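You operate a simulated robot arm through the tools that you are given. There is no shell and no other tool. Be economical: measure what you need, move in short steps, check, and stop when the job is done.

You are at the controls of a simulated two-armed robot. One attempt, no reset.

TASK
Hold the fixture arm still and tighten both its screws with the orange driver.
Fine: stand the driver back in its cup; lay the finished arm in the yellow outline. Set down upright: fixture arm.
Where things are to end (x, y in the base frame): fixture arm within 2 cm of [22, 12].

The check looks at the end state, three seconds after you hand in, the way a careful person would. Anything else that was tipped, shoved, dropped, spilled or broken makes it a failure.

THE ROBOT
Two 7-joint arms with two-finger parallel grippers on one trunk, on a base that drives. Base frame: it is fixed to the floor where the robot stands at the start and does not move with it; the origin is under the middle of the robot, x ahead of it, y to its left, z up. Units: cm, degrees, N and s.
The left shoulder is at the start at [7, 13.3, 120.1], the right one opposite. With the tool pointing down near the work surface each hand reaches from about 10 to 64 cm from the robot's upright axis, wherever it stands, measured 20 degrees to its own side. Places, roughly: black arm screw [30, -20, 90]; orange driver (4x4x13 cm) [50, -10, 90]; orange tool cup [50, -10, 90]; red arm screw [30, -20, 90]; yellow outline [20, 10, 90]. Payload 1.57 kg a hand.
The TCP of each hand is the grasp point between the finger pads, 3 cm short of the fingertips. In the tool frame z runs along the fingers and y along their closing line. The gripper opens to 8 cm. The fingers are 1.7 cm wide and 1.2 cm thick; the gripper's body (4 by 8.2 cm) begins 8 cm behind the TCP.
Orientation is that of the tool frame in the base frame, as a unit quaternion [w, x, y, z]. With the fingers straight down and closing along the base's y, the tool's x points along the base's -x, its y along +y and its z along -z.

THE INTERFACE
- The arms move only by the tool play_rows. It takes "left_moves", "right_moves" or both (then of equal length, played together; a hand with none holds still); each is a list of rows, each a list of 2 entries, a list of its own where there are three numbers: the shift along the tool's x, y, z in units of 400 mm (1.0 is 400 mm), then the turn, a rotation vector about the tool's x, y, z in units of 180 degrees (1.0 is 180 degrees). In form: [[[x, y, z], [ax, ay, az]], ...]. A call has 1 to 12 rows; each row is the pose to reach, as a shift and turn from the pose commanded when the call began, along the tool's axes at that moment. "left_hand" and "right_hand" are, for a hand that has rows, the opening in per cent of the stroke, from 0 (shut) to 100 (fully open), set as the call begins (left out, the last holds). A call with a number of a shift or a turn outside -1 to 1 is refused whole. A row lasts 0.2 s, in which the tool goes at most 5 cm and 8.6 degrees; a call with a longer step from one row to the next is refused whole, and so is a gripper value outside its range. Where a pose cannot be reached the arm comes as near as it can. A force on the tool above 90 N (or 10 N above the force at the start of the call, whichever is more), or a blocked arm, ends the call early, and 0.2 s more pass. Each finger travels about 15.3 cm/s and halts on what it meets, pressing with about 42 N; the grip force reading is that of the motor and also rises with nothing between the fingers. The clock runs only during rows and for 0.2 s after the last one: add rows that repeat a pose to give the fingers time. The reply holds the time, the measured pose of the TCP, the force on the tool along the base axes, the opening and the grip force, in the units named above and with some noise, with the torque about the TCP (base axes, N m) and any sound that the robot's microphone picked up.
- Cameras (640 x 400 px; columns grow to the right, rows downward): "scene" is now at [11.3, -5.12, 139.43]; the picture's right is [-0.61, -0.79, 0.00], its down [-0.61, 0.47, -0.64] and it looks along [0.51, -0.39, -0.77] (base axes); focal length 214 px, centre (320, 200). "left" rides on the left gripper at [7.2, 0.7, -12.2] in its tool frame; the picture's right is [-0.09, 1.00, 0.00], its down [-0.84, -0.08, -0.54] and it looks along [-0.54, -0.05, 0.84] (tool axes); focal length 238 px, centre (320, 200). "right" rides on the right gripper at [7.2, -0.7, -12.2] in its tool frame; the picture's right is [0.09, 1.00, 0.00], its down [-0.84, 0.08, -0.54] and it looks along [-0.54, 0.05, 0.84] (tool axes); focal length 238 px, centre (320, 200). There is no depth. A picture from a camera that has moved, and an enlarged one, comes with that camera's place and axes in the base frame and with its lens. The place of the scene camera against the robot may be out by one fixed shift of up to 1.8 cm in any direction.
- snapshot(camera): a new picture of that camera. It takes no simulated time.
- lift_body(by): slides the trunk up (or, below 0, down) by that many cm; the arms and the scene camera ride with it, the base frame stays. It gives what a move gives, with no picture.
- base_move(legs): drives the robot by 1 to 6 legs, each [ahead, left, turn to the left] in cm, cm and degrees, along the robot's own axes; the way and the turn of a leg run together, so that a leg with both is an arc; at most 150 cm and 180 degrees a leg. The arms and the cameras ride along, it lands a little off, and it stops where it bumps. It gives what a move gives.
- head_to(pan, tilt): turns the head with the scene camera to pan (to the left, within 86 degrees either way) and tilt (down, from -29 to 69), counted from straight ahead of the robot. It gives what a move gives.
- close_up(camera, box): a new picture of the part [left, top, right, bottom] of that camera's present view, enlarged. It takes no simulated time.
- close_job(): hands the job in; it is judged then, once.

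Work in short steps. Places have to be worked out from the pictures, the camera data and where the tool is seen: move nearer, look again, correct. Check each grasp and each placing, and mend what went wrong. You have 120 turns and 92 pictures in all, those below and enlarged ones among them. Open the grippers and draw the arms clear of the work before you hand the job in, unless the task says otherwise; then end with one line.

The tools are called as name(argument=value, ...) on one line, values as JSON. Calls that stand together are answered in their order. play_rows: Moves the arms, as the interface text tells. Its arguments: {"type":"object","properties":{"left_moves":{"type":"array"},"left_hand":{"type":"number"},"right_moves":{"type":"array"},"right_hand":{"type":"number"}},"required":[]} The other tools are called the same way: lift_body (by) slides the trunk up or down; base_move (legs) drives the base; head_to (pan, tilt) turns the head that bears the scene camera; snapshot (camera) takes a picture; close_up (camera, box) takes an enlarged picture of a part of a camera's view; close_job () hands the job in.

At the start:

```text
time: 0.0
left_eef_pos: [38.8, -3.98, 123.93]
left_tool_rot: [0.0, 0.0, 1.0, 0.0]
left_contact_force: [-0.3, 0.1, -0.8]
left_torque: [0.02, 0.04, -0.02]
left_grip_width: 8.0
left_finger_force: 0.0
right_eef_pos: [26.56, -39.52, 124.01]
right_tool_rot: [0.0, 0.0, 1.0, 0.0]
right_contact_force: [0.1, 0.8, 0.1]
right_torque: [-0.01, 0.01, -0.01]
right_grip_width: 8.01
right_finger_force: 0.1
trunk travel left (down, up): [-77.5, 16.5]
robot x, y, heading: [-0.17, 0.01, -0.0]
head pan, tilt: [-37.4, 50.3]
```

scene: 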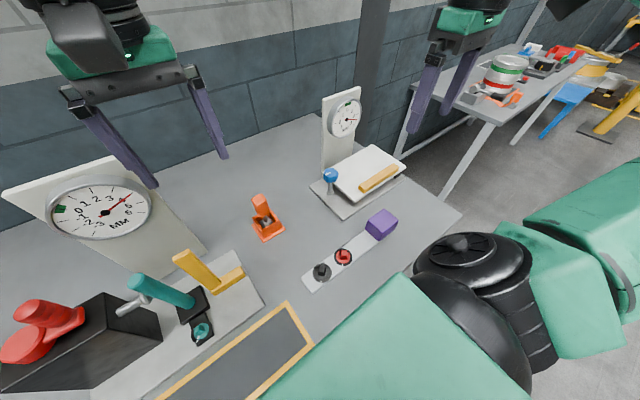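
right: 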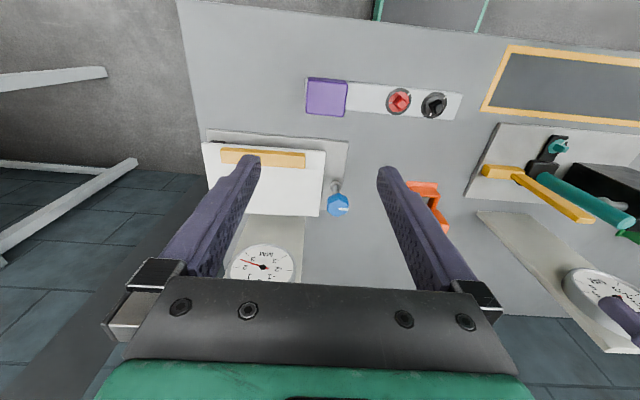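
left: 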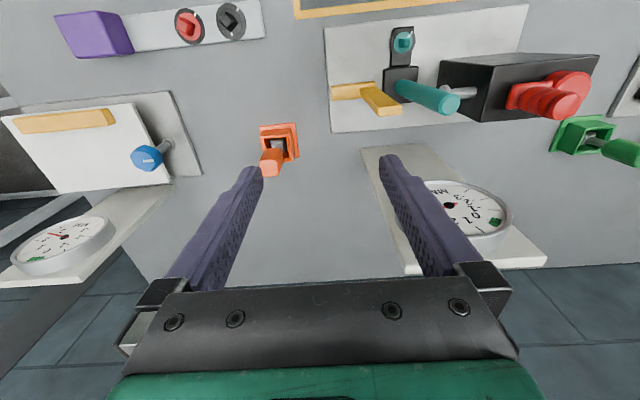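

The purple-handled strip with the red and black screws looks like the fixture arm, near x 27, y -41 to -13. The driver is near (48, -13). I'll enlarge these views for detail.

close_up(camera="right", box=[290, 60, 490, 185])

close_up(camera="left", box=[220, 90, 340, 190])

close_up(camera="scene", box=[230, 170, 430, 295])

```text
3.20 times, centred on (390, 122) of right
camera zoom: at [19.44, -40.18, 136.25], right [-0.09, 1.0, 0.0], down [0.84, 0.08, 0.54], along [0.54, 0.05, -0.84], focal length 763 px, centre (96, 448)
```

zoom: 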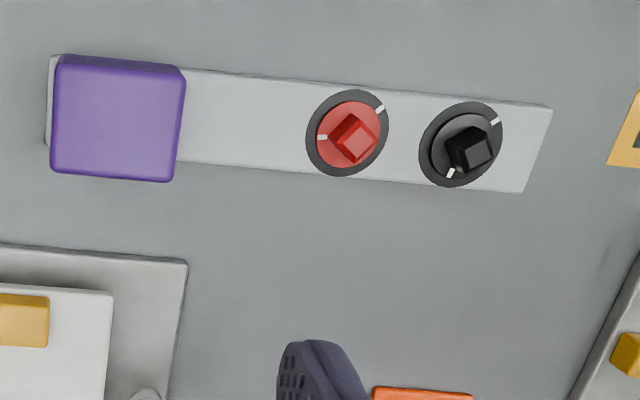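

```text
4.00 times, centred on (280, 140) of left
camera zoom: at [31.48, -3.43, 136.09], right [0.09, 1.0, 0.0], down [0.84, -0.08, 0.54], along [0.54, -0.05, -0.84], focal length 953 px, centre (480, 440)
```

zoom: 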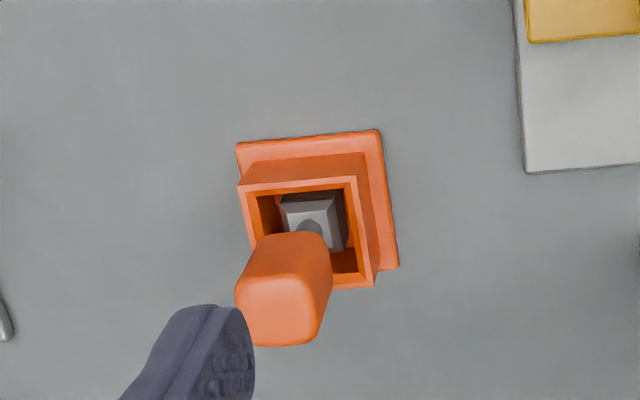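

```text
3.20 times, centred on (330, 232) of scene
camera zoom: at [11.3, -5.12, 139.43], right [-0.61, -0.79, 0.0], down [-0.61, 0.47, -0.64], along [0.51, -0.39, -0.77], focal length 686 px, centre (288, 96)
```

zoom: 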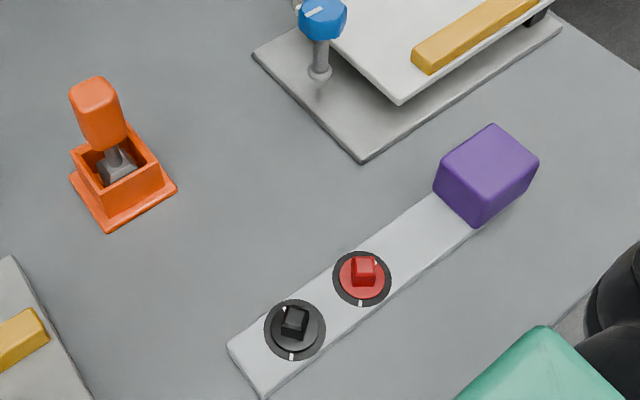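

The screws have square heads with alignment marks, and the driver is a square socket. I'll yaw the right hand 90° and lower it over the purple block, with its camera facing the screws.

play_rows(right_moves=[[[-0.002, 0.003, 0.03], [0, 0, -0.0417]], [[-0.004, 0.006, 0.06], [0, 0, -0.0833]], [[-0.006, 0.009, 0.09], [0, 0, -0.125]], [[-0.008, 0.012, 0.12], [0, 0, -0.1667]], [[-0.01, 0.015, 0.15], [0, 0, -0.2083]], [[-0.012, 0.018, 0.18], [0, 0, -0.25]], [[-0.014, 0.021, 0.21], [0, 0, -0.2917]], [[-0.016, 0.024, 0.24], [0, 0, -0.3333]], [[-0.018, 0.027, 0.27], [0, 0, -0.375]], [[-0.02, 0.03, 0.3], [0, 0, -0.4167]], [[-0.022, 0.033, 0.33], [0, 0, -0.4583]], [[-0.0225, 0.0375, 0.36], [0, 0, -0.5]]], right_hand=100)

snapshot(camera="right")

snapshot(camera="scene")

```text
time: 2.6
left_eef_pos: [38.74, -3.88, 123.92]
left_tool_rot: [0.0, 0.0, 1.0, 0.001]
left_contact_force: [0.7, -0.5, -0.4]
left_torque: [0.01, -0.01, 0.0]
left_grip_width: 7.98
left_finger_force: 0.1
right_eef_pos: [27.5, -38.05, 109.7]
right_tool_rot: [0.0, 0.708, -0.706, 0.0]
right_contact_force: [-0.4, -0.7, -0.6]
right_torque: [0.0, 0.03, 0.03]
right_grip_width: 7.97
right_finger_force: 0.0
trunk travel left (down, up): [-77.5, 16.5]
robot x, y, heading: [-0.19, 0.29, -0.0]
head pan, tilt: [-37.4, 50.3]
```

```text
85 pictures are left
camera right: at [28.18, -45.11, 121.81], right [-1.0, -0.1, 0.0], down [-0.08, 0.84, 0.54], along [-0.05, 0.54, -0.84], focal length 238 px, centre (320, 200)
```

right: 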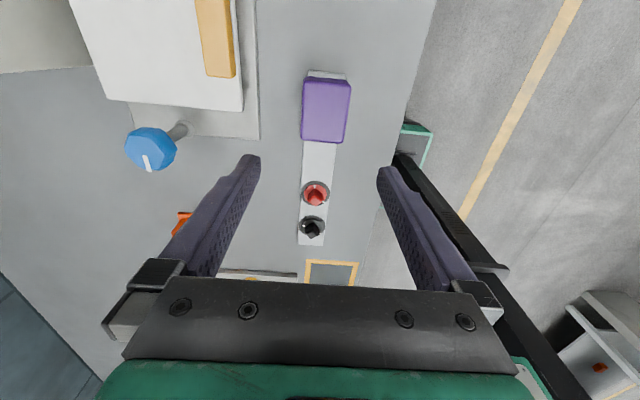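

```text
84 pictures are left
camera scene: at [11.3, -5.12, 139.43], right [-0.61, -0.79, 0.0], down [-0.61, 0.47, -0.64], along [0.51, -0.39, -0.77], focal length 214 px, centre (320, 200)
```

scene: 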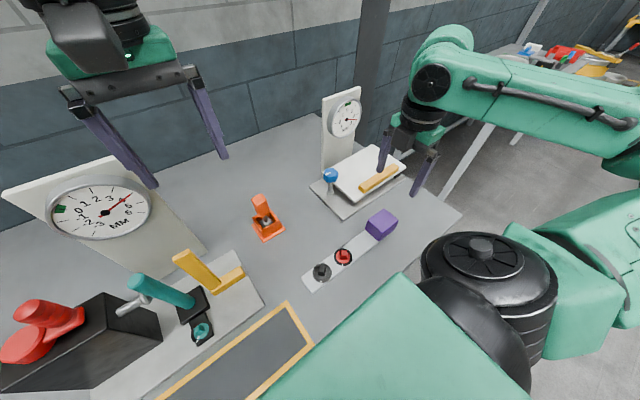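

Block centre is about (26.9, -38.8), roughly 5.5 cm wide in x, and the strip runs along y. I'll centre the hand over it and come down to z about 96, then look.

play_rows(right_moves=[[[0.015, 0.0125, 0.1], [0, 0, 0]], [[0.015, 0.0125, 0.2], [0, 0, 0]], [[0.015, 0.0125, 0.3], [0, 0, 0]], [[0.015, 0.0125, 0.34], [0, 0, 0]], [[0.015, 0.0125, 0.34], [0, 0, 0]]])

snapshot(camera="right")

close_up(camera="scene", box=[290, 150, 480, 290])

```text
time: 3.8
left_eef_pos: [38.71, -4.01, 123.88]
left_tool_rot: [0.0, 0.0, 1.0, 0.0]
left_contact_force: [0.2, -0.4, 0.6]
left_torque: [0.01, 0.01, 0.03]
left_grip_width: 7.97
left_finger_force: 0.0
right_eef_pos: [26.87, -38.55, 96.0]
right_tool_rot: [0.0, 0.707, -0.707, 0.0]
right_contact_force: [1.0, 0.6, -0.2]
right_torque: [0.0, 0.03, 0.0]
right_grip_width: 8.01
right_finger_force: 0.1
trunk travel left (down, up): [-77.5, 16.5]
robot x, y, heading: [-0.22, 0.2, 0.1]
head pan, tilt: [-37.4, 50.3]
```

```text
83 pictures are left
camera right: at [27.58, -45.7, 108.17], right [-1.0, -0.09, 0.0], down [-0.08, 0.84, 0.54], along [-0.05, 0.54, -0.84], focal length 238 px, centre (320, 200)
```

right: 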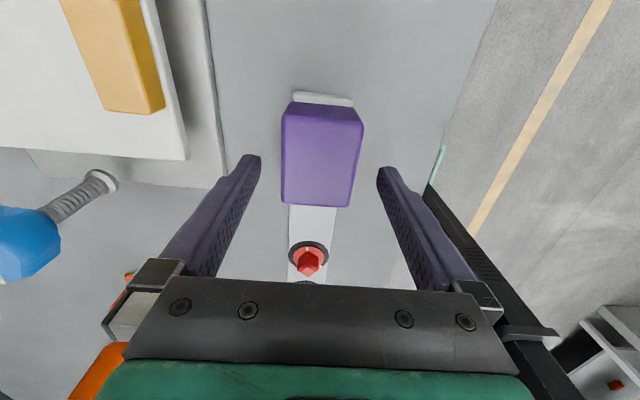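

```text
2.86 times, centred on (385, 220) of scene
camera zoom: at [11.28, -5.11, 139.43], right [-0.61, -0.79, 0.0], down [-0.61, 0.47, -0.64], along [0.51, -0.39, -0.77], focal length 613 px, centre (134, 143)
```

zoom: 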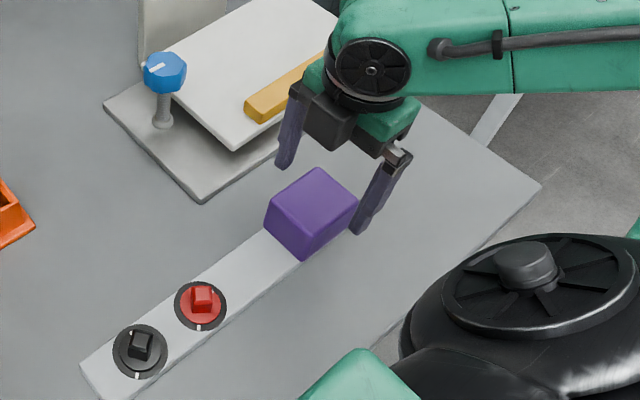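

The block is centred between the fingers, with its top at about z 92. I'll lower to about z 90.3 and then close on it.

play_rows(right_moves=[[[0.005, 0, 0.05], [0, 0, 0]], [[0.008, 0, 0.1], [0, 0, 0]], [[0.008, 0, 0.1425], [0, 0, 0]], [[0.008, 0, 0.1425], [0, 0, 0]]])

play_rows(right_moves=[[[0, 0, 0], [0, 0, 0]], [[0, 0, 0], [0, 0, 0]], [[0, 0, 0], [0, 0, 0]]], right_hand=0)

snapshot(camera="right")

```text
time: 4.8
left_eef_pos: [38.72, -3.97, 124.0]
left_tool_rot: [0.001, 0.0, 1.0, 0.0]
left_contact_force: [-0.2, 0.1, 0.2]
left_torque: [0.02, -0.01, -0.02]
left_grip_width: 8.02
left_finger_force: 0.0
right_eef_pos: [26.91, -39.26, 90.26]
right_tool_rot: [0.0, 0.707, -0.707, 0.0]
right_contact_force: [0.5, -0.4, -0.2]
right_torque: [0.0, -0.02, 0.0]
right_grip_width: 8.0
right_finger_force: 0.1
trunk travel left (down, up): [-77.5, 16.5]
robot x, y, heading: [0.14, -0.22, 0.0]
head pan, tilt: [-37.4, 50.3]
```

```text
time: 5.6
left_eef_pos: [38.65, -3.96, 123.92]
left_tool_rot: [0.0, 0.0, 1.0, 0.0]
left_contact_force: [0.1, -0.3, 0.2]
left_torque: [-0.01, 0.03, -0.01]
left_grip_width: 8.0
left_finger_force: 0.0
right_eef_pos: [26.9, -39.11, 90.21]
right_tool_rot: [0.0, 0.708, -0.707, 0.0]
right_contact_force: [-0.9, 0.8, 0.9]
right_torque: [-0.16, 0.01, -0.02]
right_grip_width: 5.59
right_finger_force: 42.2
trunk travel left (down, up): [-77.5, 16.5]
robot x, y, heading: [-0.2, -0.36, -0.2]
head pan, tilt: [-37.4, 50.3]
```

```text
81 pictures are left
camera right: at [27.58, -46.2, 102.41], right [-1.0, -0.09, 0.0], down [-0.08, 0.84, 0.54], along [-0.05, 0.54, -0.84], focal length 238 px, centre (320, 200)
```

right: 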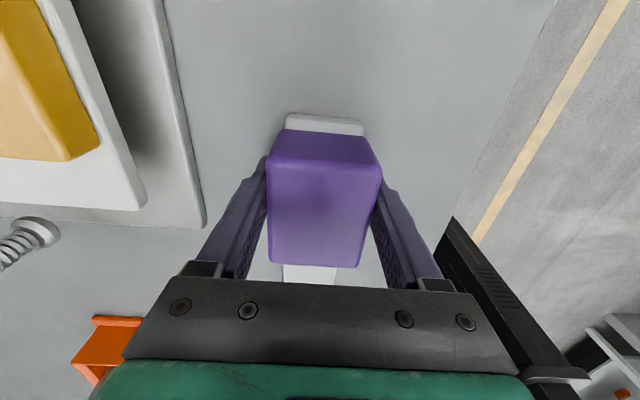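

The right hand now holds the block, 5.6 cm wide. Next I'll bring the left hand above the driver at about (47.8, -13.6) and look.

play_rows(left_moves=[[[-0.038, -0.04, 0.067], [0, 0, 0]], [[-0.076, -0.08, 0.133], [0, 0, 0]], [[-0.114, -0.12, 0.2], [0, 0, 0]], [[-0.152, -0.16, 0.25], [0, 0, 0]], [[-0.19, -0.2, 0.3], [0, 0, 0]], [[-0.228, -0.24, 0.35], [0, 0, 0]], [[-0.228, -0.24, 0.35], [0, 0, 0]]], left_hand=100)

snapshot(camera="left")

snapshot(camera="scene")

```text
time: 7.2
left_eef_pos: [47.85, -13.68, 109.89]
left_tool_rot: [0.001, -0.001, 1.0, 0.0]
left_contact_force: [0.5, 0.2, -0.3]
left_torque: [0.01, -0.01, 0.01]
left_grip_width: 7.98
left_finger_force: 0.2
right_eef_pos: [26.89, -39.04, 90.16]
right_tool_rot: [0.0, 0.708, -0.706, 0.0]
right_contact_force: [0.1, 0.5, 0.4]
right_torque: [0.16, 0.11, 0.07]
right_grip_width: 5.59
right_finger_force: 41.9
trunk travel left (down, up): [-77.5, 16.5]
robot x, y, heading: [0.06, 0.09, 0.0]
head pan, tilt: [-37.4, 50.3]
```

```text
80 pictures are left
camera left: at [40.46, -13.15, 122.11], right [0.09, 1.0, 0.0], down [0.84, -0.08, 0.54], along [0.54, -0.05, -0.84], focal length 238 px, centre (320, 200)
```

left: 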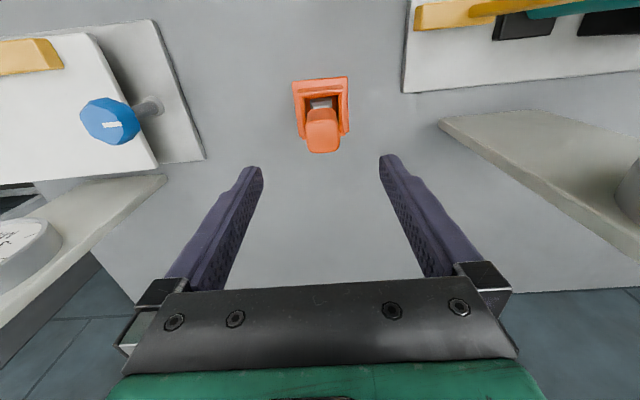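

```text
79 pictures are left
camera scene: at [11.31, -5.16, 139.43], right [-0.61, -0.79, 0.0], down [-0.61, 0.47, -0.64], along [0.51, -0.39, -0.77], focal length 214 px, centre (320, 200)
```

scene: 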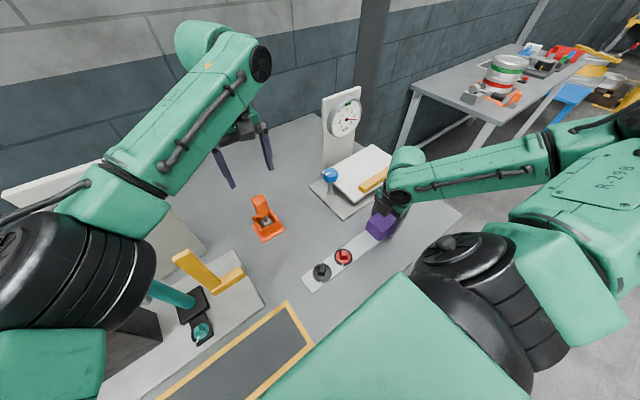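

The driver is ahead of the fingers. I'll zoom in to place the handle and cup better.

close_up(camera="left", box=[270, 60, 370, 160])

close_up(camera="scene", box=[220, 170, 310, 260])

```text
4.00 times, centred on (320, 110) of left
camera zoom: at [40.46, -13.15, 122.11], right [0.09, 1.0, 0.0], down [0.84, -0.08, 0.54], along [0.54, -0.05, -0.84], focal length 953 px, centre (320, 560)
```

zoom: 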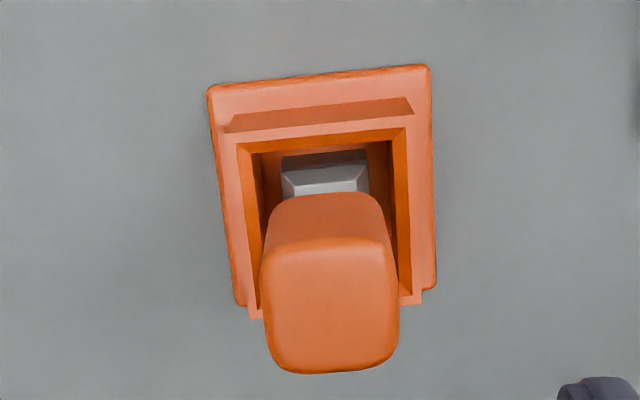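

```text
4.44 times, centred on (265, 215) of scene
camera zoom: at [11.31, -5.16, 139.43], right [-0.61, -0.79, 0.0], down [-0.61, 0.47, -0.64], along [0.51, -0.39, -0.77], focal length 953 px, centre (564, 133)
```

zoom: 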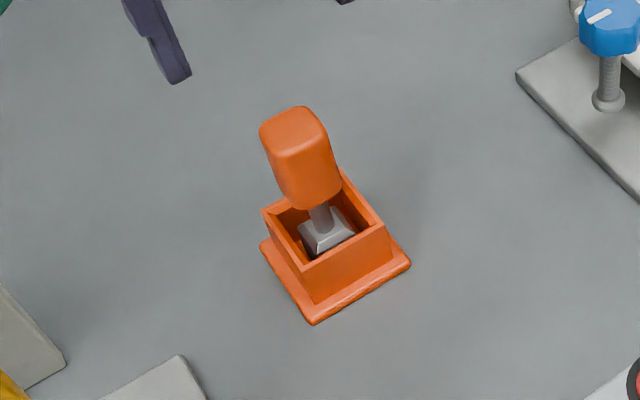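

The handle top is at about (48.0, -13.6, 99), 3.2 cm wide, yaw about 0. I'll lower to z 96 and grip it.

play_rows(left_moves=[[[-0.004, 0.002, 0.1], [0, 0, 0]], [[-0.004, 0.002, 0.2], [0, 0, 0]], [[-0.004, 0.002, 0.28], [0, 0, 0]], [[-0.004, 0.002, 0.347], [0, 0, 0]], [[-0.004, 0.002, 0.347], [0, 0, 0]]])

snapshot(camera="left")

```text
time: 8.4
left_eef_pos: [48.0, -13.52, 96.1]
left_tool_rot: [0.0, -0.001, 1.0, 0.0]
left_contact_force: [-0.1, 0.0, -0.4]
left_torque: [-0.01, -0.03, -0.02]
left_grip_width: 8.01
left_finger_force: 0.0
right_eef_pos: [26.75, -39.1, 90.22]
right_tool_rot: [-0.001, 0.707, -0.707, 0.0]
right_contact_force: [0.3, 0.8, -0.8]
right_torque: [-0.15, 0.01, -0.03]
right_grip_width: 5.55
right_finger_force: 42.4
trunk travel left (down, up): [-77.5, 16.5]
robot x, y, heading: [-0.19, 0.02, -0.1]
head pan, tilt: [-37.4, 50.3]
```

```text
76 pictures are left
camera left: at [40.64, -13.04, 108.31], right [0.09, 1.0, 0.0], down [0.84, -0.08, 0.54], along [0.54, -0.05, -0.84], focal length 238 px, centre (320, 200)
```

left: 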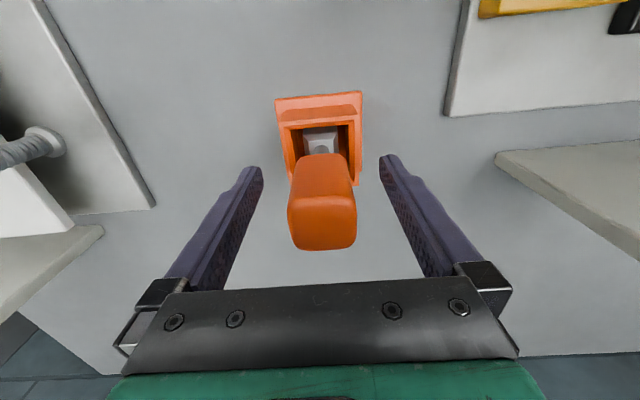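

The handle is centred between the fingers, so I'll close the left hand.

play_rows(left_moves=[[[0, 0, 0], [0, 0, 0]], [[0, 0, 0], [0, 0, 0]], [[0, 0, 0], [0, 0, 0]]], left_hand=0)

close_up(camera="left", box=[220, 80, 420, 280])

```text
time: 9.2
left_eef_pos: [47.95, -13.68, 96.1]
left_tool_rot: [0.0, 0.0, 1.0, 0.0]
left_contact_force: [-0.2, 0.0, -0.4]
left_torque: [-0.02, 0.04, -0.01]
left_grip_width: 3.29
left_finger_force: 41.1
right_eef_pos: [26.84, -39.3, 90.24]
right_tool_rot: [-0.001, 0.707, -0.707, -0.001]
right_contact_force: [-1.1, -0.2, 0.6]
right_torque: [0.04, -0.03, -0.01]
right_grip_width: 5.59
right_finger_force: 41.5
trunk travel left (down, up): [-77.5, 16.5]
robot x, y, heading: [-0.24, 0.4, 0.1]
head pan, tilt: [-37.4, 50.3]
```

```text
2.00 times, centred on (320, 180) of left
camera zoom: at [40.64, -13.05, 108.34], right [0.09, 1.0, 0.0], down [0.84, -0.08, 0.54], along [0.54, -0.05, -0.84], focal length 477 px, centre (320, 240)
```

zoom: 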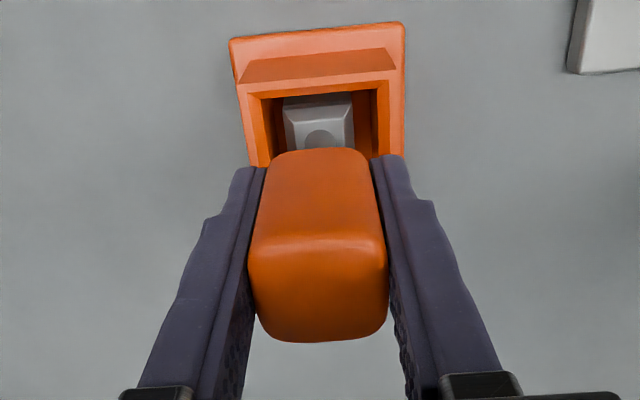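

Gripped at 3.3 cm. I'll lift straight up.

play_rows(left_moves=[[[0, 0, -0.05], [0, 0, 0]], [[0, 0, -0.1], [0, 0, 0]], [[0, 0, -0.2], [0, 0, 0]], [[0, 0, -0.3], [0, 0, 0]], [[0, 0, -0.3], [0, 0, 0]]])

snapshot(camera="scene")

close_up(camera="scene", box=[300, 225, 380, 295])

```text
time: 10.4
left_eef_pos: [47.88, -13.48, 108.26]
left_tool_rot: [-0.001, -0.001, 1.0, 0.0]
left_contact_force: [-0.6, -0.2, -1.4]
left_torque: [0.01, 0.02, -0.04]
left_grip_width: 3.31
left_finger_force: 41.1
right_eef_pos: [26.99, -39.13, 90.1]
right_tool_rot: [0.0, 0.708, -0.706, -0.001]
right_contact_force: [-1.0, 0.2, 0.4]
right_torque: [0.09, -0.06, 0.06]
right_grip_width: 5.56
right_finger_force: 41.7
trunk travel left (down, up): [-77.5, 16.5]
robot x, y, heading: [-0.16, -0.02, -0.2]
head pan, tilt: [-37.4, 50.3]
```

```text
74 pictures are left
camera scene: at [11.31, -5.16, 139.43], right [-0.61, -0.79, 0.0], down [-0.61, 0.47, -0.64], along [0.51, -0.39, -0.77], focal length 214 px, centre (320, 200)
```

scene: 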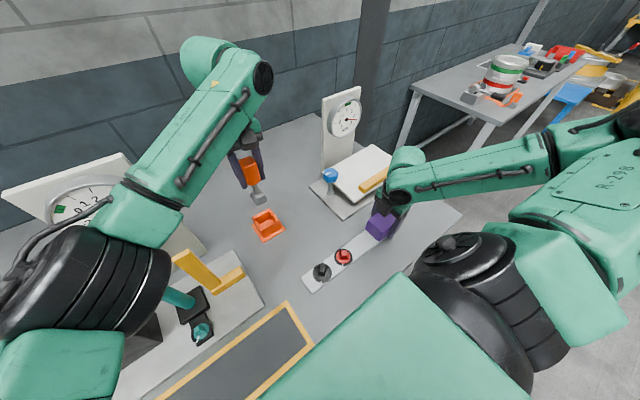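

```text
5.71 times, centred on (340, 260) of scene
camera zoom: at [11.31, -5.16, 139.43], right [-0.61, -0.79, 0.0], down [-0.61, 0.47, -0.64], along [0.51, -0.39, -0.77], focal length 1226 px, centre (206, -143)
```

zoom: 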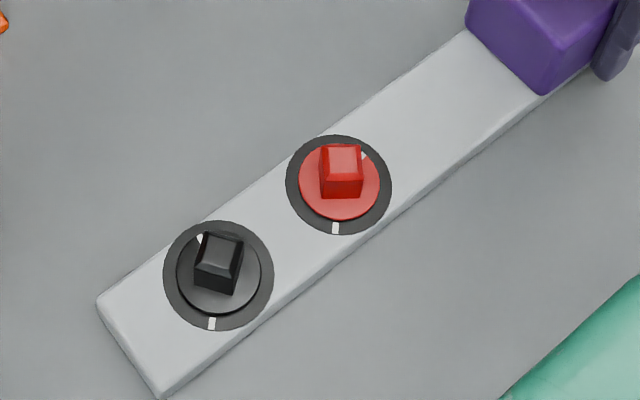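

Driver is out. From the marks, the rim marks are at base angle about 136°, the red disc's mark at about -80° (144° clockwise to go), and the black disc's at about -11° (213° to go). Finished heads should sit square to the axes, so the black head is at about 33° now. I'll carry the driver over the black screw with +33° yaw.

play_rows(left_moves=[[[0.09, -0.018, 0], [0, 0, -0.03]], [[0.18, -0.037, 0], [0, 0, -0.06]], [[0.27, -0.055, 0], [0, 0, -0.09]], [[0.36, -0.073, 0], [0, 0, -0.12]], [[0.44, -0.092, 0], [0, 0, -0.15]], [[0.522, -0.11, 0], [0, 0, -0.183]], [[0.522, -0.11, 0], [0, 0, -0.183]]])

snapshot(camera="left")

snapshot(camera="scene")

```text
time: 12.0
left_eef_pos: [27.05, -18.09, 107.83]
left_tool_rot: [-0.001, -0.283, 0.959, -0.001]
left_contact_force: [0.4, 0.6, -2.8]
left_torque: [-0.01, -0.01, -0.03]
left_grip_width: 3.27
left_finger_force: 40.8
right_eef_pos: [26.94, -39.06, 90.16]
right_tool_rot: [0.0, 0.708, -0.707, 0.0]
right_contact_force: [-2.1, -0.8, 0.4]
right_torque: [0.15, -0.07, 0.18]
right_grip_width: 5.59
right_finger_force: 42.2
trunk travel left (down, up): [-77.5, 16.5]
robot x, y, heading: [0.31, 0.22, 0.1]
head pan, tilt: [-37.4, 50.3]
```

```text
72 pictures are left
camera left: at [20.53, -21.47, 120.06], right [-0.47, 0.89, 0.0], down [0.74, 0.39, 0.54], along [0.48, 0.25, -0.84], focal length 238 px, centre (320, 200)
```

left: 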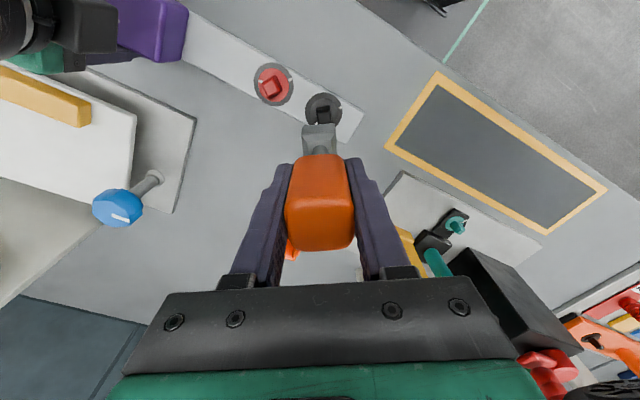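

```text
71 pictures are left
camera scene: at [11.28, -5.17, 139.43], right [-0.61, -0.79, 0.0], down [-0.61, 0.47, -0.64], along [0.51, -0.39, -0.77], focal length 214 px, centre (320, 200)
```

scene: 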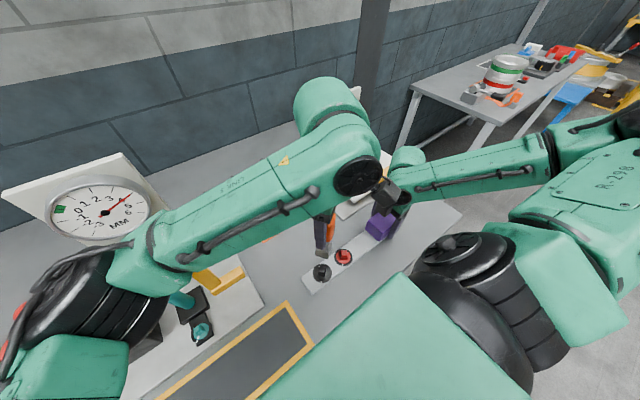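

Zooming on the screws and socket from the left camera.

close_up(camera="left", box=[240, 50, 370, 170])

close_up(camera="scene", box=[290, 200, 380, 300])

```text
3.33 times, centred on (305, 110) of left
camera zoom: at [20.53, -21.47, 120.06], right [-0.47, 0.89, 0.0], down [0.74, 0.39, 0.54], along [0.48, 0.25, -0.84], focal length 794 px, centre (370, 500)
```

zoom: 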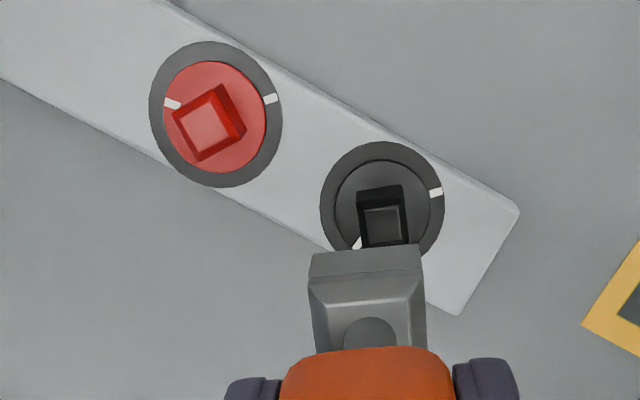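

```text
4.00 times, centred on (335, 250) of scene
camera zoom: at [11.28, -5.17, 139.43], right [-0.61, -0.79, 0.0], down [-0.61, 0.47, -0.64], along [0.51, -0.39, -0.77], focal length 858 px, centre (260, 0)
```

zoom: 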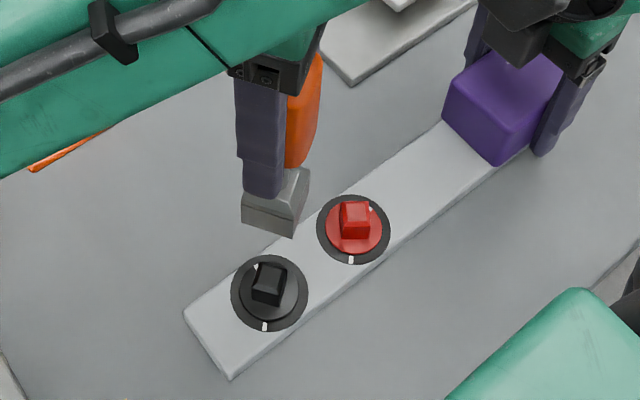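

The black screw is at about (26.65, -17.85), so the socket needs about 0.45 cm along tool y. Head and socket angles agree within about 3°. I'll shift and lower to just above the head.

play_rows(left_moves=[[[0.002, 0.011, 0.05], [0, 0, 0]], [[0.002, 0.011, 0.1], [0, 0, 0]], [[0.002, 0.011, 0.15], [0, 0, 0]], [[0.002, 0.011, 0.165], [0, 0, 0]], [[0.002, 0.011, 0.165], [0, 0, 0]]])

close_up(camera="left", box=[220, 40, 400, 180])

close_up(camera="scene", box=[290, 200, 380, 300])

```text
time: 13.2
left_eef_pos: [26.81, -17.49, 101.32]
left_tool_rot: [0.0, -0.284, 0.959, 0.001]
left_contact_force: [0.0, 0.8, -1.2]
left_torque: [-0.01, -0.02, -0.02]
left_grip_width: 3.3
left_finger_force: 41.2
right_eef_pos: [26.89, -39.15, 90.21]
right_tool_rot: [0.001, 0.708, -0.707, 0.0]
right_contact_force: [-0.3, -0.1, -0.2]
right_torque: [-0.2, -0.01, -0.01]
right_grip_width: 5.58
right_finger_force: 41.6
trunk travel left (down, up): [-77.5, 16.5]
robot x, y, heading: [0.02, -0.11, -0.1]
head pan, tilt: [-37.4, 50.3]
```

```text
2.86 times, centred on (310, 110) of left
camera zoom: at [20.31, -21.03, 113.6], right [-0.46, 0.89, 0.0], down [0.74, 0.39, 0.54], along [0.48, 0.25, -0.84], focal length 681 px, centre (349, 457)
```

zoom: 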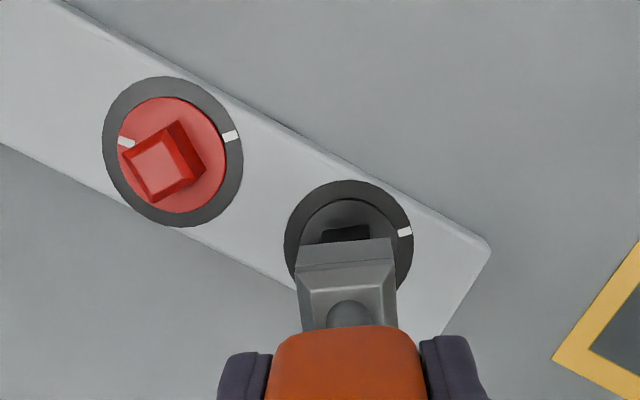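

```text
4.00 times, centred on (335, 250) of scene
camera zoom: at [11.29, -5.17, 139.43], right [-0.61, -0.79, 0.0], down [-0.61, 0.47, -0.64], along [0.51, -0.39, -0.77], focal length 858 px, centre (260, 0)
```

zoom: 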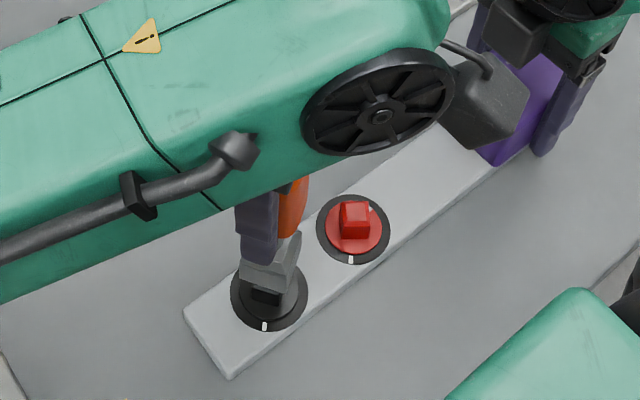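

Nearly aligned. I'll zoom harder from both cameras to check the offset.

close_up(camera="scene", box=[340, 240, 375, 290])

close_up(camera="scene", box=[338, 253, 378, 288])

```text
8.00 times, centred on (358, 265) of scene
camera zoom: at [11.29, -5.17, 139.43], right [-0.61, -0.79, 0.0], down [-0.61, 0.47, -0.64], along [0.51, -0.39, -0.77], focal length 1716 px, centre (20, -320)
```

zoom: 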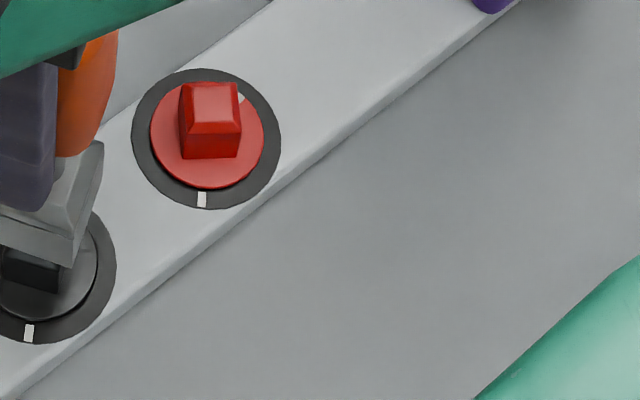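

```text
11.43 times, centred on (358, 270) of scene
camera zoom: at [11.29, -5.17, 139.43], right [-0.61, -0.79, 0.0], down [-0.61, 0.47, -0.64], along [0.51, -0.39, -0.77], focal length 2451 px, centre (-114, -606)
```

zoom: 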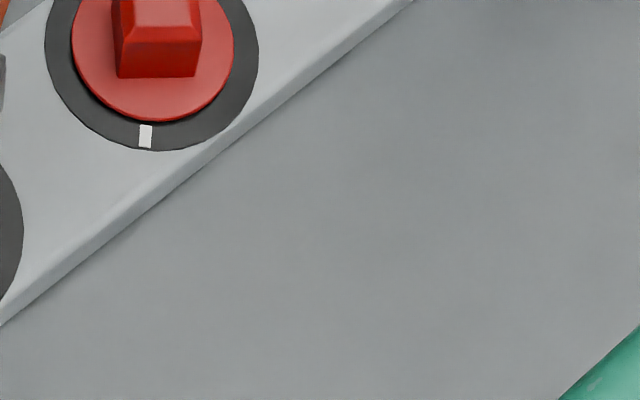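

close_up(camera="scene", box=[295, 245, 347, 290])

```text
8.89 times, centred on (321, 268) of scene
camera zoom: at [11.29, -5.17, 139.43], right [-0.61, -0.79, 0.0], down [-0.61, 0.47, -0.64], along [0.51, -0.39, -0.77], focal length 1906 px, centre (311, -400)
```

zoom: 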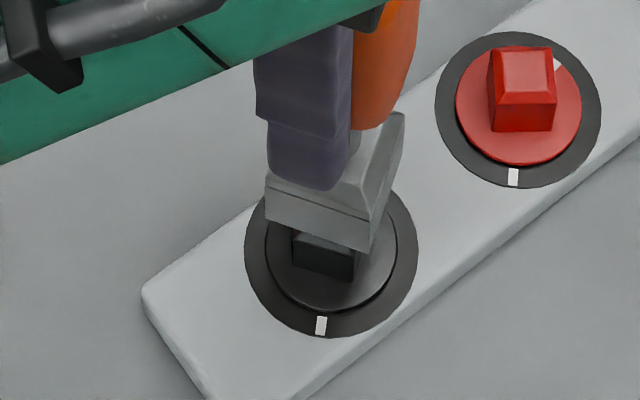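

Both cameras agree that the socket bottom is about 8.8 cm below the TCP and about 0.15 cm off along tool x. I'll correct that and ease down onto the head.

play_rows(left_moves=[[[0.004, 0.001, 0.02], [0, 0, 0]], [[0.004, 0.001, 0.04], [0, 0, 0]], [[0.004, 0.001, 0.055], [0, 0, 0]], [[0.004, 0.001, 0.065], [0, 0, 0]], [[0.004, 0.001, 0.075], [0, 0, 0]], [[0.004, 0.001, 0.085], [0, 0, 0]]])

close_up(camera="scene", box=[295, 245, 347, 290])

close_up(camera="left", box=[220, 40, 400, 180])

```text
time: 14.6
left_eef_pos: [26.62, -17.58, 98.03]
left_tool_rot: [0.0, -0.284, 0.959, 0.0]
left_contact_force: [4.2, 2.8, 1.2]
left_torque: [0.23, -0.5, 0.06]
left_grip_width: 3.3
left_finger_force: 41.1
right_eef_pos: [26.99, -39.14, 90.07]
right_tool_rot: [0.001, 0.708, -0.707, 0.0]
right_contact_force: [-4.8, -2.7, 0.4]
right_torque: [0.3, -0.15, 0.77]
right_grip_width: 5.59
right_finger_force: 42.4
trunk travel left (down, up): [-77.5, 16.5]
robot x, y, heading: [-0.33, 0.09, -0.2]
head pan, tilt: [-37.4, 50.3]
```

```text
8.89 times, centred on (321, 268) of scene
camera zoom: at [11.32, -5.14, 139.43], right [-0.61, -0.79, 0.0], down [-0.61, 0.47, -0.64], along [0.51, -0.39, -0.77], focal length 1906 px, centre (311, -400)
```

zoom: 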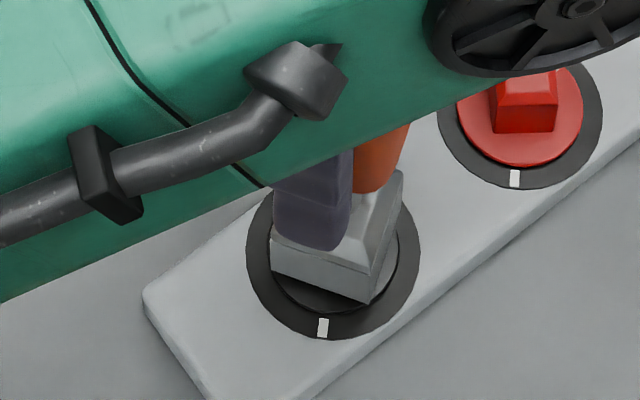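

```text
2.86 times, centred on (310, 110) of left
camera zoom: at [20.21, -21.05, 110.18], right [-0.47, 0.89, 0.0], down [0.74, 0.39, 0.54], along [0.48, 0.25, -0.84], focal length 681 px, centre (349, 457)
```

zoom: 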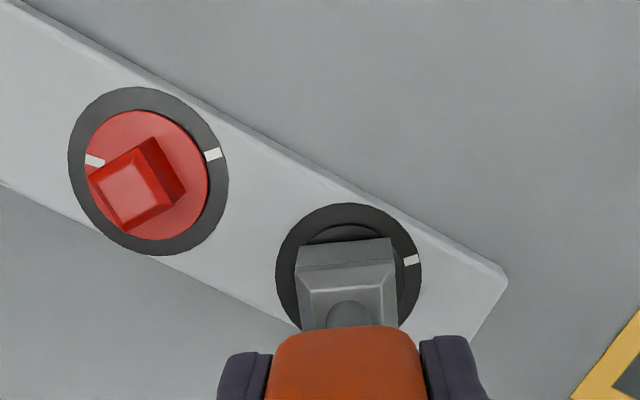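

Side force suggests the socket is over the head. I'll relax slightly along tool x and press down further.

play_rows(left_moves=[[[-0.0025, 0, 0.005], [0, 0, 0]], [[-0.0025, 0, 0.012], [0, 0, 0]], [[-0.0025, 0, 0.02], [0, 0, 0]], [[-0.0025, 0, 0.028], [0, 0, 0]], [[-0.0025, 0, 0.036], [0, 0, 0]]])

close_up(camera="scene", box=[295, 245, 347, 290])

```text
time: 15.8
left_eef_pos: [26.7, -17.58, 97.04]
left_tool_rot: [0.003, -0.284, 0.959, -0.004]
left_contact_force: [1.6, 7.4, 59.5]
left_torque: [0.59, -0.07, 0.02]
left_grip_width: 3.27
left_finger_force: 41.4
right_eef_pos: [26.67, -39.12, 90.53]
right_tool_rot: [0.0, -0.706, 0.708, -0.001]
right_contact_force: [4.3, -8.2, -11.7]
right_torque: [-0.56, 0.21, -0.72]
right_grip_width: 5.6
right_finger_force: 42.2
trunk travel left (down, up): [-77.5, 16.5]
robot x, y, heading: [-0.32, -0.27, -0.2]
head pan, tilt: [-37.4, 50.3]
```

```text
8.89 times, centred on (321, 268) of scene
camera zoom: at [10.99, -4.98, 139.54], right [-0.61, -0.79, 0.0], down [-0.61, 0.47, -0.64], along [0.51, -0.39, -0.77], focal length 1906 px, centre (311, -400)
```

zoom: 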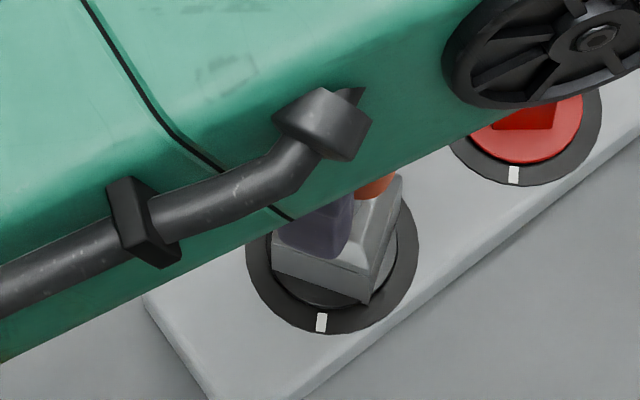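

The socket bottom is still about 1.7 cm above the ring, so it is resting on the head's top and the driver slid about 1 cm in the grip. I'll lift a little and measure the misalignment.

play_rows(left_moves=[[[0, 0, -0.03], [0, 0, 0]], [[0, 0, -0.06], [0, 0, 0]], [[0, 0, -0.09], [0, 0, 0]], [[0, 0, -0.12], [0, 0, 0]], [[0, 0, -0.12], [0, 0, 0]]])

close_up(camera="scene", box=[295, 235, 355, 290])

close_up(camera="left", box=[260, 60, 390, 180])

snapshot(camera="right")

```text
time: 17.0
left_eef_pos: [26.72, -17.54, 101.41]
left_tool_rot: [0.0, -0.283, 0.959, 0.0]
left_contact_force: [-0.2, 0.3, -1.0]
left_torque: [-0.03, -0.02, 0.01]
left_grip_width: 3.29
left_finger_force: 41.2
right_eef_pos: [26.83, -39.1, 90.19]
right_tool_rot: [0.001, -0.707, 0.707, 0.0]
right_contact_force: [-0.4, 2.5, 1.5]
right_torque: [1.11, -0.15, 0.22]
right_grip_width: 5.57
right_finger_force: 42.2
trunk travel left (down, up): [-77.5, 16.5]
robot x, y, heading: [-0.06, -0.15, 0.0]
head pan, tilt: [-37.4, 50.3]
```

```text
7.27 times, centred on (325, 262) of scene
camera zoom: at [11.27, -5.09, 139.43], right [-0.61, -0.79, 0.0], down [-0.61, 0.47, -0.64], along [0.51, -0.39, -0.77], focal length 1560 px, centre (284, -254)
```

zoom: 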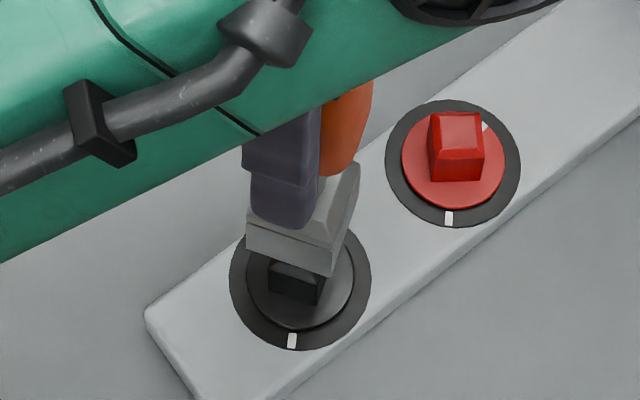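

```text
3.33 times, centred on (325, 120) of left
camera zoom: at [20.24, -21.03, 113.62], right [-0.46, 0.89, 0.0], down [0.74, 0.39, 0.54], along [0.48, 0.25, -0.84], focal length 794 px, centre (303, 467)
```

zoom: 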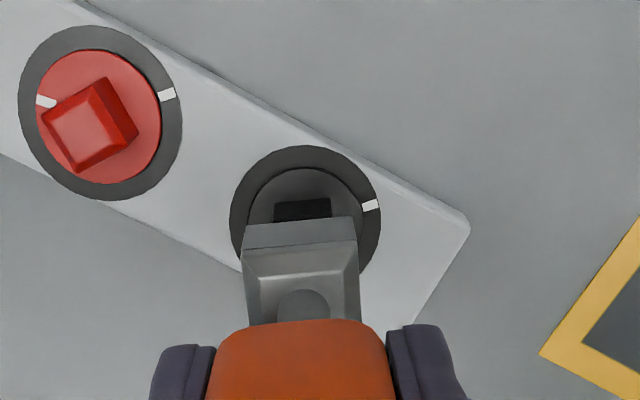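

```text
58 pictures are left
camera right: at [27.57, -46.16, 102.42], right [-1.0, -0.09, 0.0], down [-0.08, 0.84, 0.54], along [-0.05, 0.54, -0.84], focal length 238 px, centre (320, 200)
```

right: 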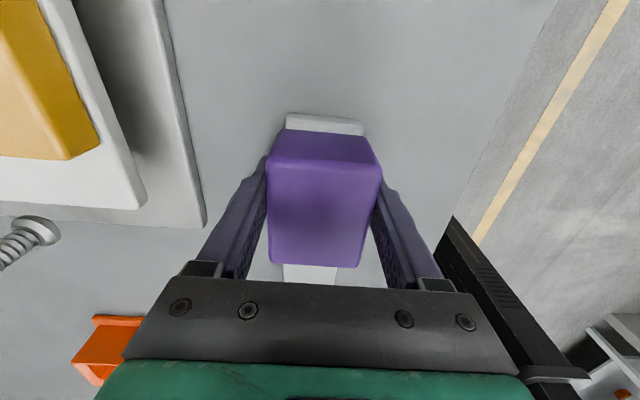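

The near edges of the ring and head put the screw centre about 0.3 cm further along -tool x, matching the side force I felt. I'll shift that way and lower again in small steps.

play_rows(left_moves=[[[-0.008, 0, 0.03], [0, 0, 0]], [[-0.008, 0, 0.06], [0, 0, 0]], [[-0.008, 0, 0.08], [0, 0, 0]], [[-0.008, 0, 0.09], [0, 0, 0]], [[-0.008, 0, 0.1], [0, 0, 0]], [[-0.008, 0, 0.108], [0, 0, 0]]])

close_up(camera="left", box=[260, 60, 390, 180])

```text
time: 18.4
left_eef_pos: [26.97, -17.49, 97.2]
left_tool_rot: [0.0, -0.282, 0.959, 0.0]
left_contact_force: [-6.5, -3.0, 1.3]
left_torque: [-0.35, 0.65, 0.01]
left_grip_width: 3.28
left_finger_force: 41.5
right_eef_pos: [27.05, -39.19, 90.25]
right_tool_rot: [0.001, -0.707, 0.707, 0.0]
right_contact_force: [6.6, 2.2, 0.3]
right_torque: [0.37, 0.03, -1.1]
right_grip_width: 5.57
right_finger_force: 42.3
trunk travel left (down, up): [-77.5, 16.5]
robot x, y, heading: [-0.24, 0.25, 0.0]
head pan, tilt: [-37.4, 50.3]
```

```text
3.33 times, centred on (325, 120) of left
camera zoom: at [20.54, -20.95, 109.31], right [-0.46, 0.89, 0.0], down [0.75, 0.39, 0.54], along [0.48, 0.25, -0.84], focal length 794 px, centre (303, 467)
```

zoom: 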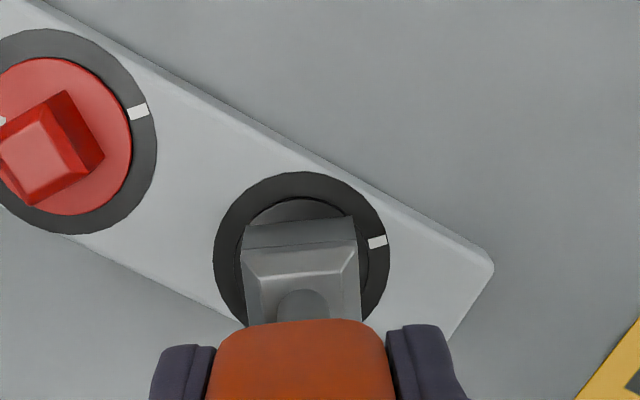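

Side force reversed with no vertical force, so the socket is around the head. I'll recentre by half and press down gently to see where it bottoms.

play_rows(left_moves=[[[0.005, 0, 0], [0, 0, 0]], [[0.005, 0, 0.004], [0, 0, 0]], [[0.005, 0, 0.008], [0, 0, 0]], [[0.005, 0, 0.012], [0, 0, 0]]])

close_up(camera="scene", box=[295, 245, 347, 290])

```text
time: 19.4
left_eef_pos: [26.96, -17.38, 97.01]
left_tool_rot: [0.004, -0.284, 0.959, -0.003]
left_contact_force: [4.2, 8.8, 61.5]
left_torque: [0.59, -0.18, -0.07]
left_grip_width: 3.29
left_finger_force: 41.4
right_eef_pos: [26.7, -39.13, 90.29]
right_tool_rot: [0.001, 0.707, -0.707, 0.001]
right_contact_force: [5.5, -10.0, -12.0]
right_torque: [-0.48, -0.29, -1.24]
right_grip_width: 5.59
right_finger_force: 42.1
trunk travel left (down, up): [-77.5, 16.5]
robot x, y, heading: [0.2, 0.01, 0.3]
head pan, tilt: [-37.4, 50.3]
```

```text
8.89 times, centred on (321, 268) of scene
camera zoom: at [11.11, -4.99, 139.52], right [-0.61, -0.79, 0.0], down [-0.61, 0.47, -0.64], along [0.51, -0.39, -0.77], focal length 1906 px, centre (311, -400)
```

zoom: 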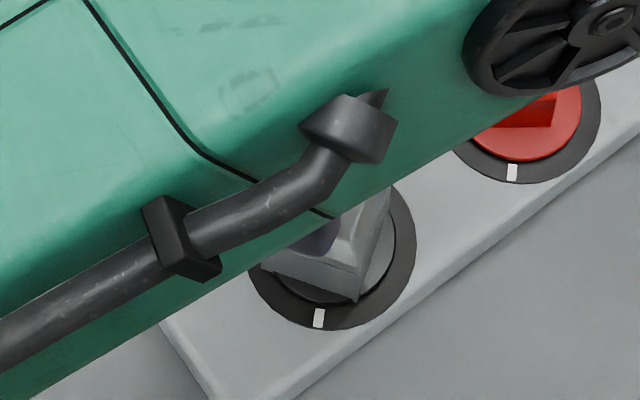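

It bottoms stiffly at about z 97.0. I'll ease the pressure, turn 17° clockwise, and see whether the disc follows.

play_rows(left_moves=[[[0, 0, -0.008], [0, 0, 0]], [[0, 0, -0.008], [0, 0, 0.03]], [[0, 0, -0.008], [0, 0, 0.06]], [[0, 0, -0.008], [0, 0, 0.095]]])

snapshot(camera="left")

close_up(camera="scene", box=[295, 245, 347, 290])

```text
time: 20.4
left_eef_pos: [26.79, -17.48, 96.87]
left_tool_rot: [-0.001, -0.137, 0.991, 0.002]
left_contact_force: [4.8, 0.5, 12.8]
left_torque: [-0.03, -0.22, 0.01]
left_grip_width: 3.33
left_finger_force: 40.7
right_eef_pos: [26.73, -39.07, 90.28]
right_tool_rot: [0.0, 0.708, -0.707, 0.0]
right_contact_force: [-2.8, -5.5, 3.8]
right_torque: [0.62, 0.3, -0.11]
right_grip_width: 5.59
right_finger_force: 41.9
trunk travel left (down, up): [-77.5, 16.5]
robot x, y, heading: [0.09, -0.05, -0.2]
head pan, tilt: [-37.4, 50.3]
```

```text
55 pictures are left
camera left: at [19.57, -18.97, 109.05], right [-0.18, 0.98, 0.0], down [0.83, 0.15, 0.54], along [0.53, 0.1, -0.84], focal length 238 px, centre (320, 200)
```

left: 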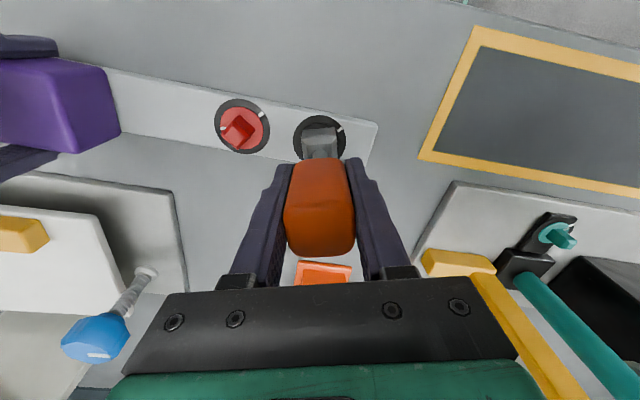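

```text
8.89 times, centred on (321, 268) of scene
camera zoom: at [11.16, -5.15, 139.42], right [-0.61, -0.79, 0.0], down [-0.61, 0.47, -0.64], along [0.51, -0.39, -0.77], focal length 1906 px, centre (311, -400)
```

zoom: 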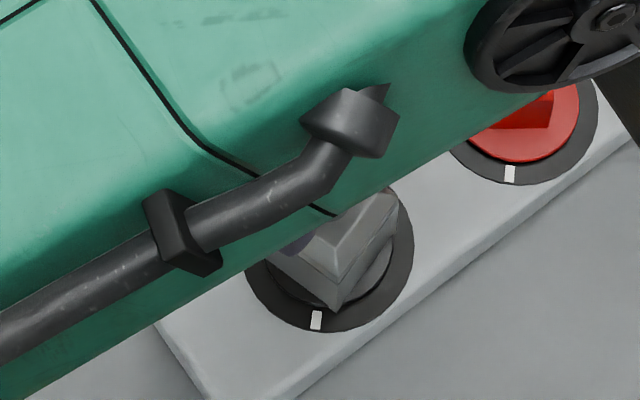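

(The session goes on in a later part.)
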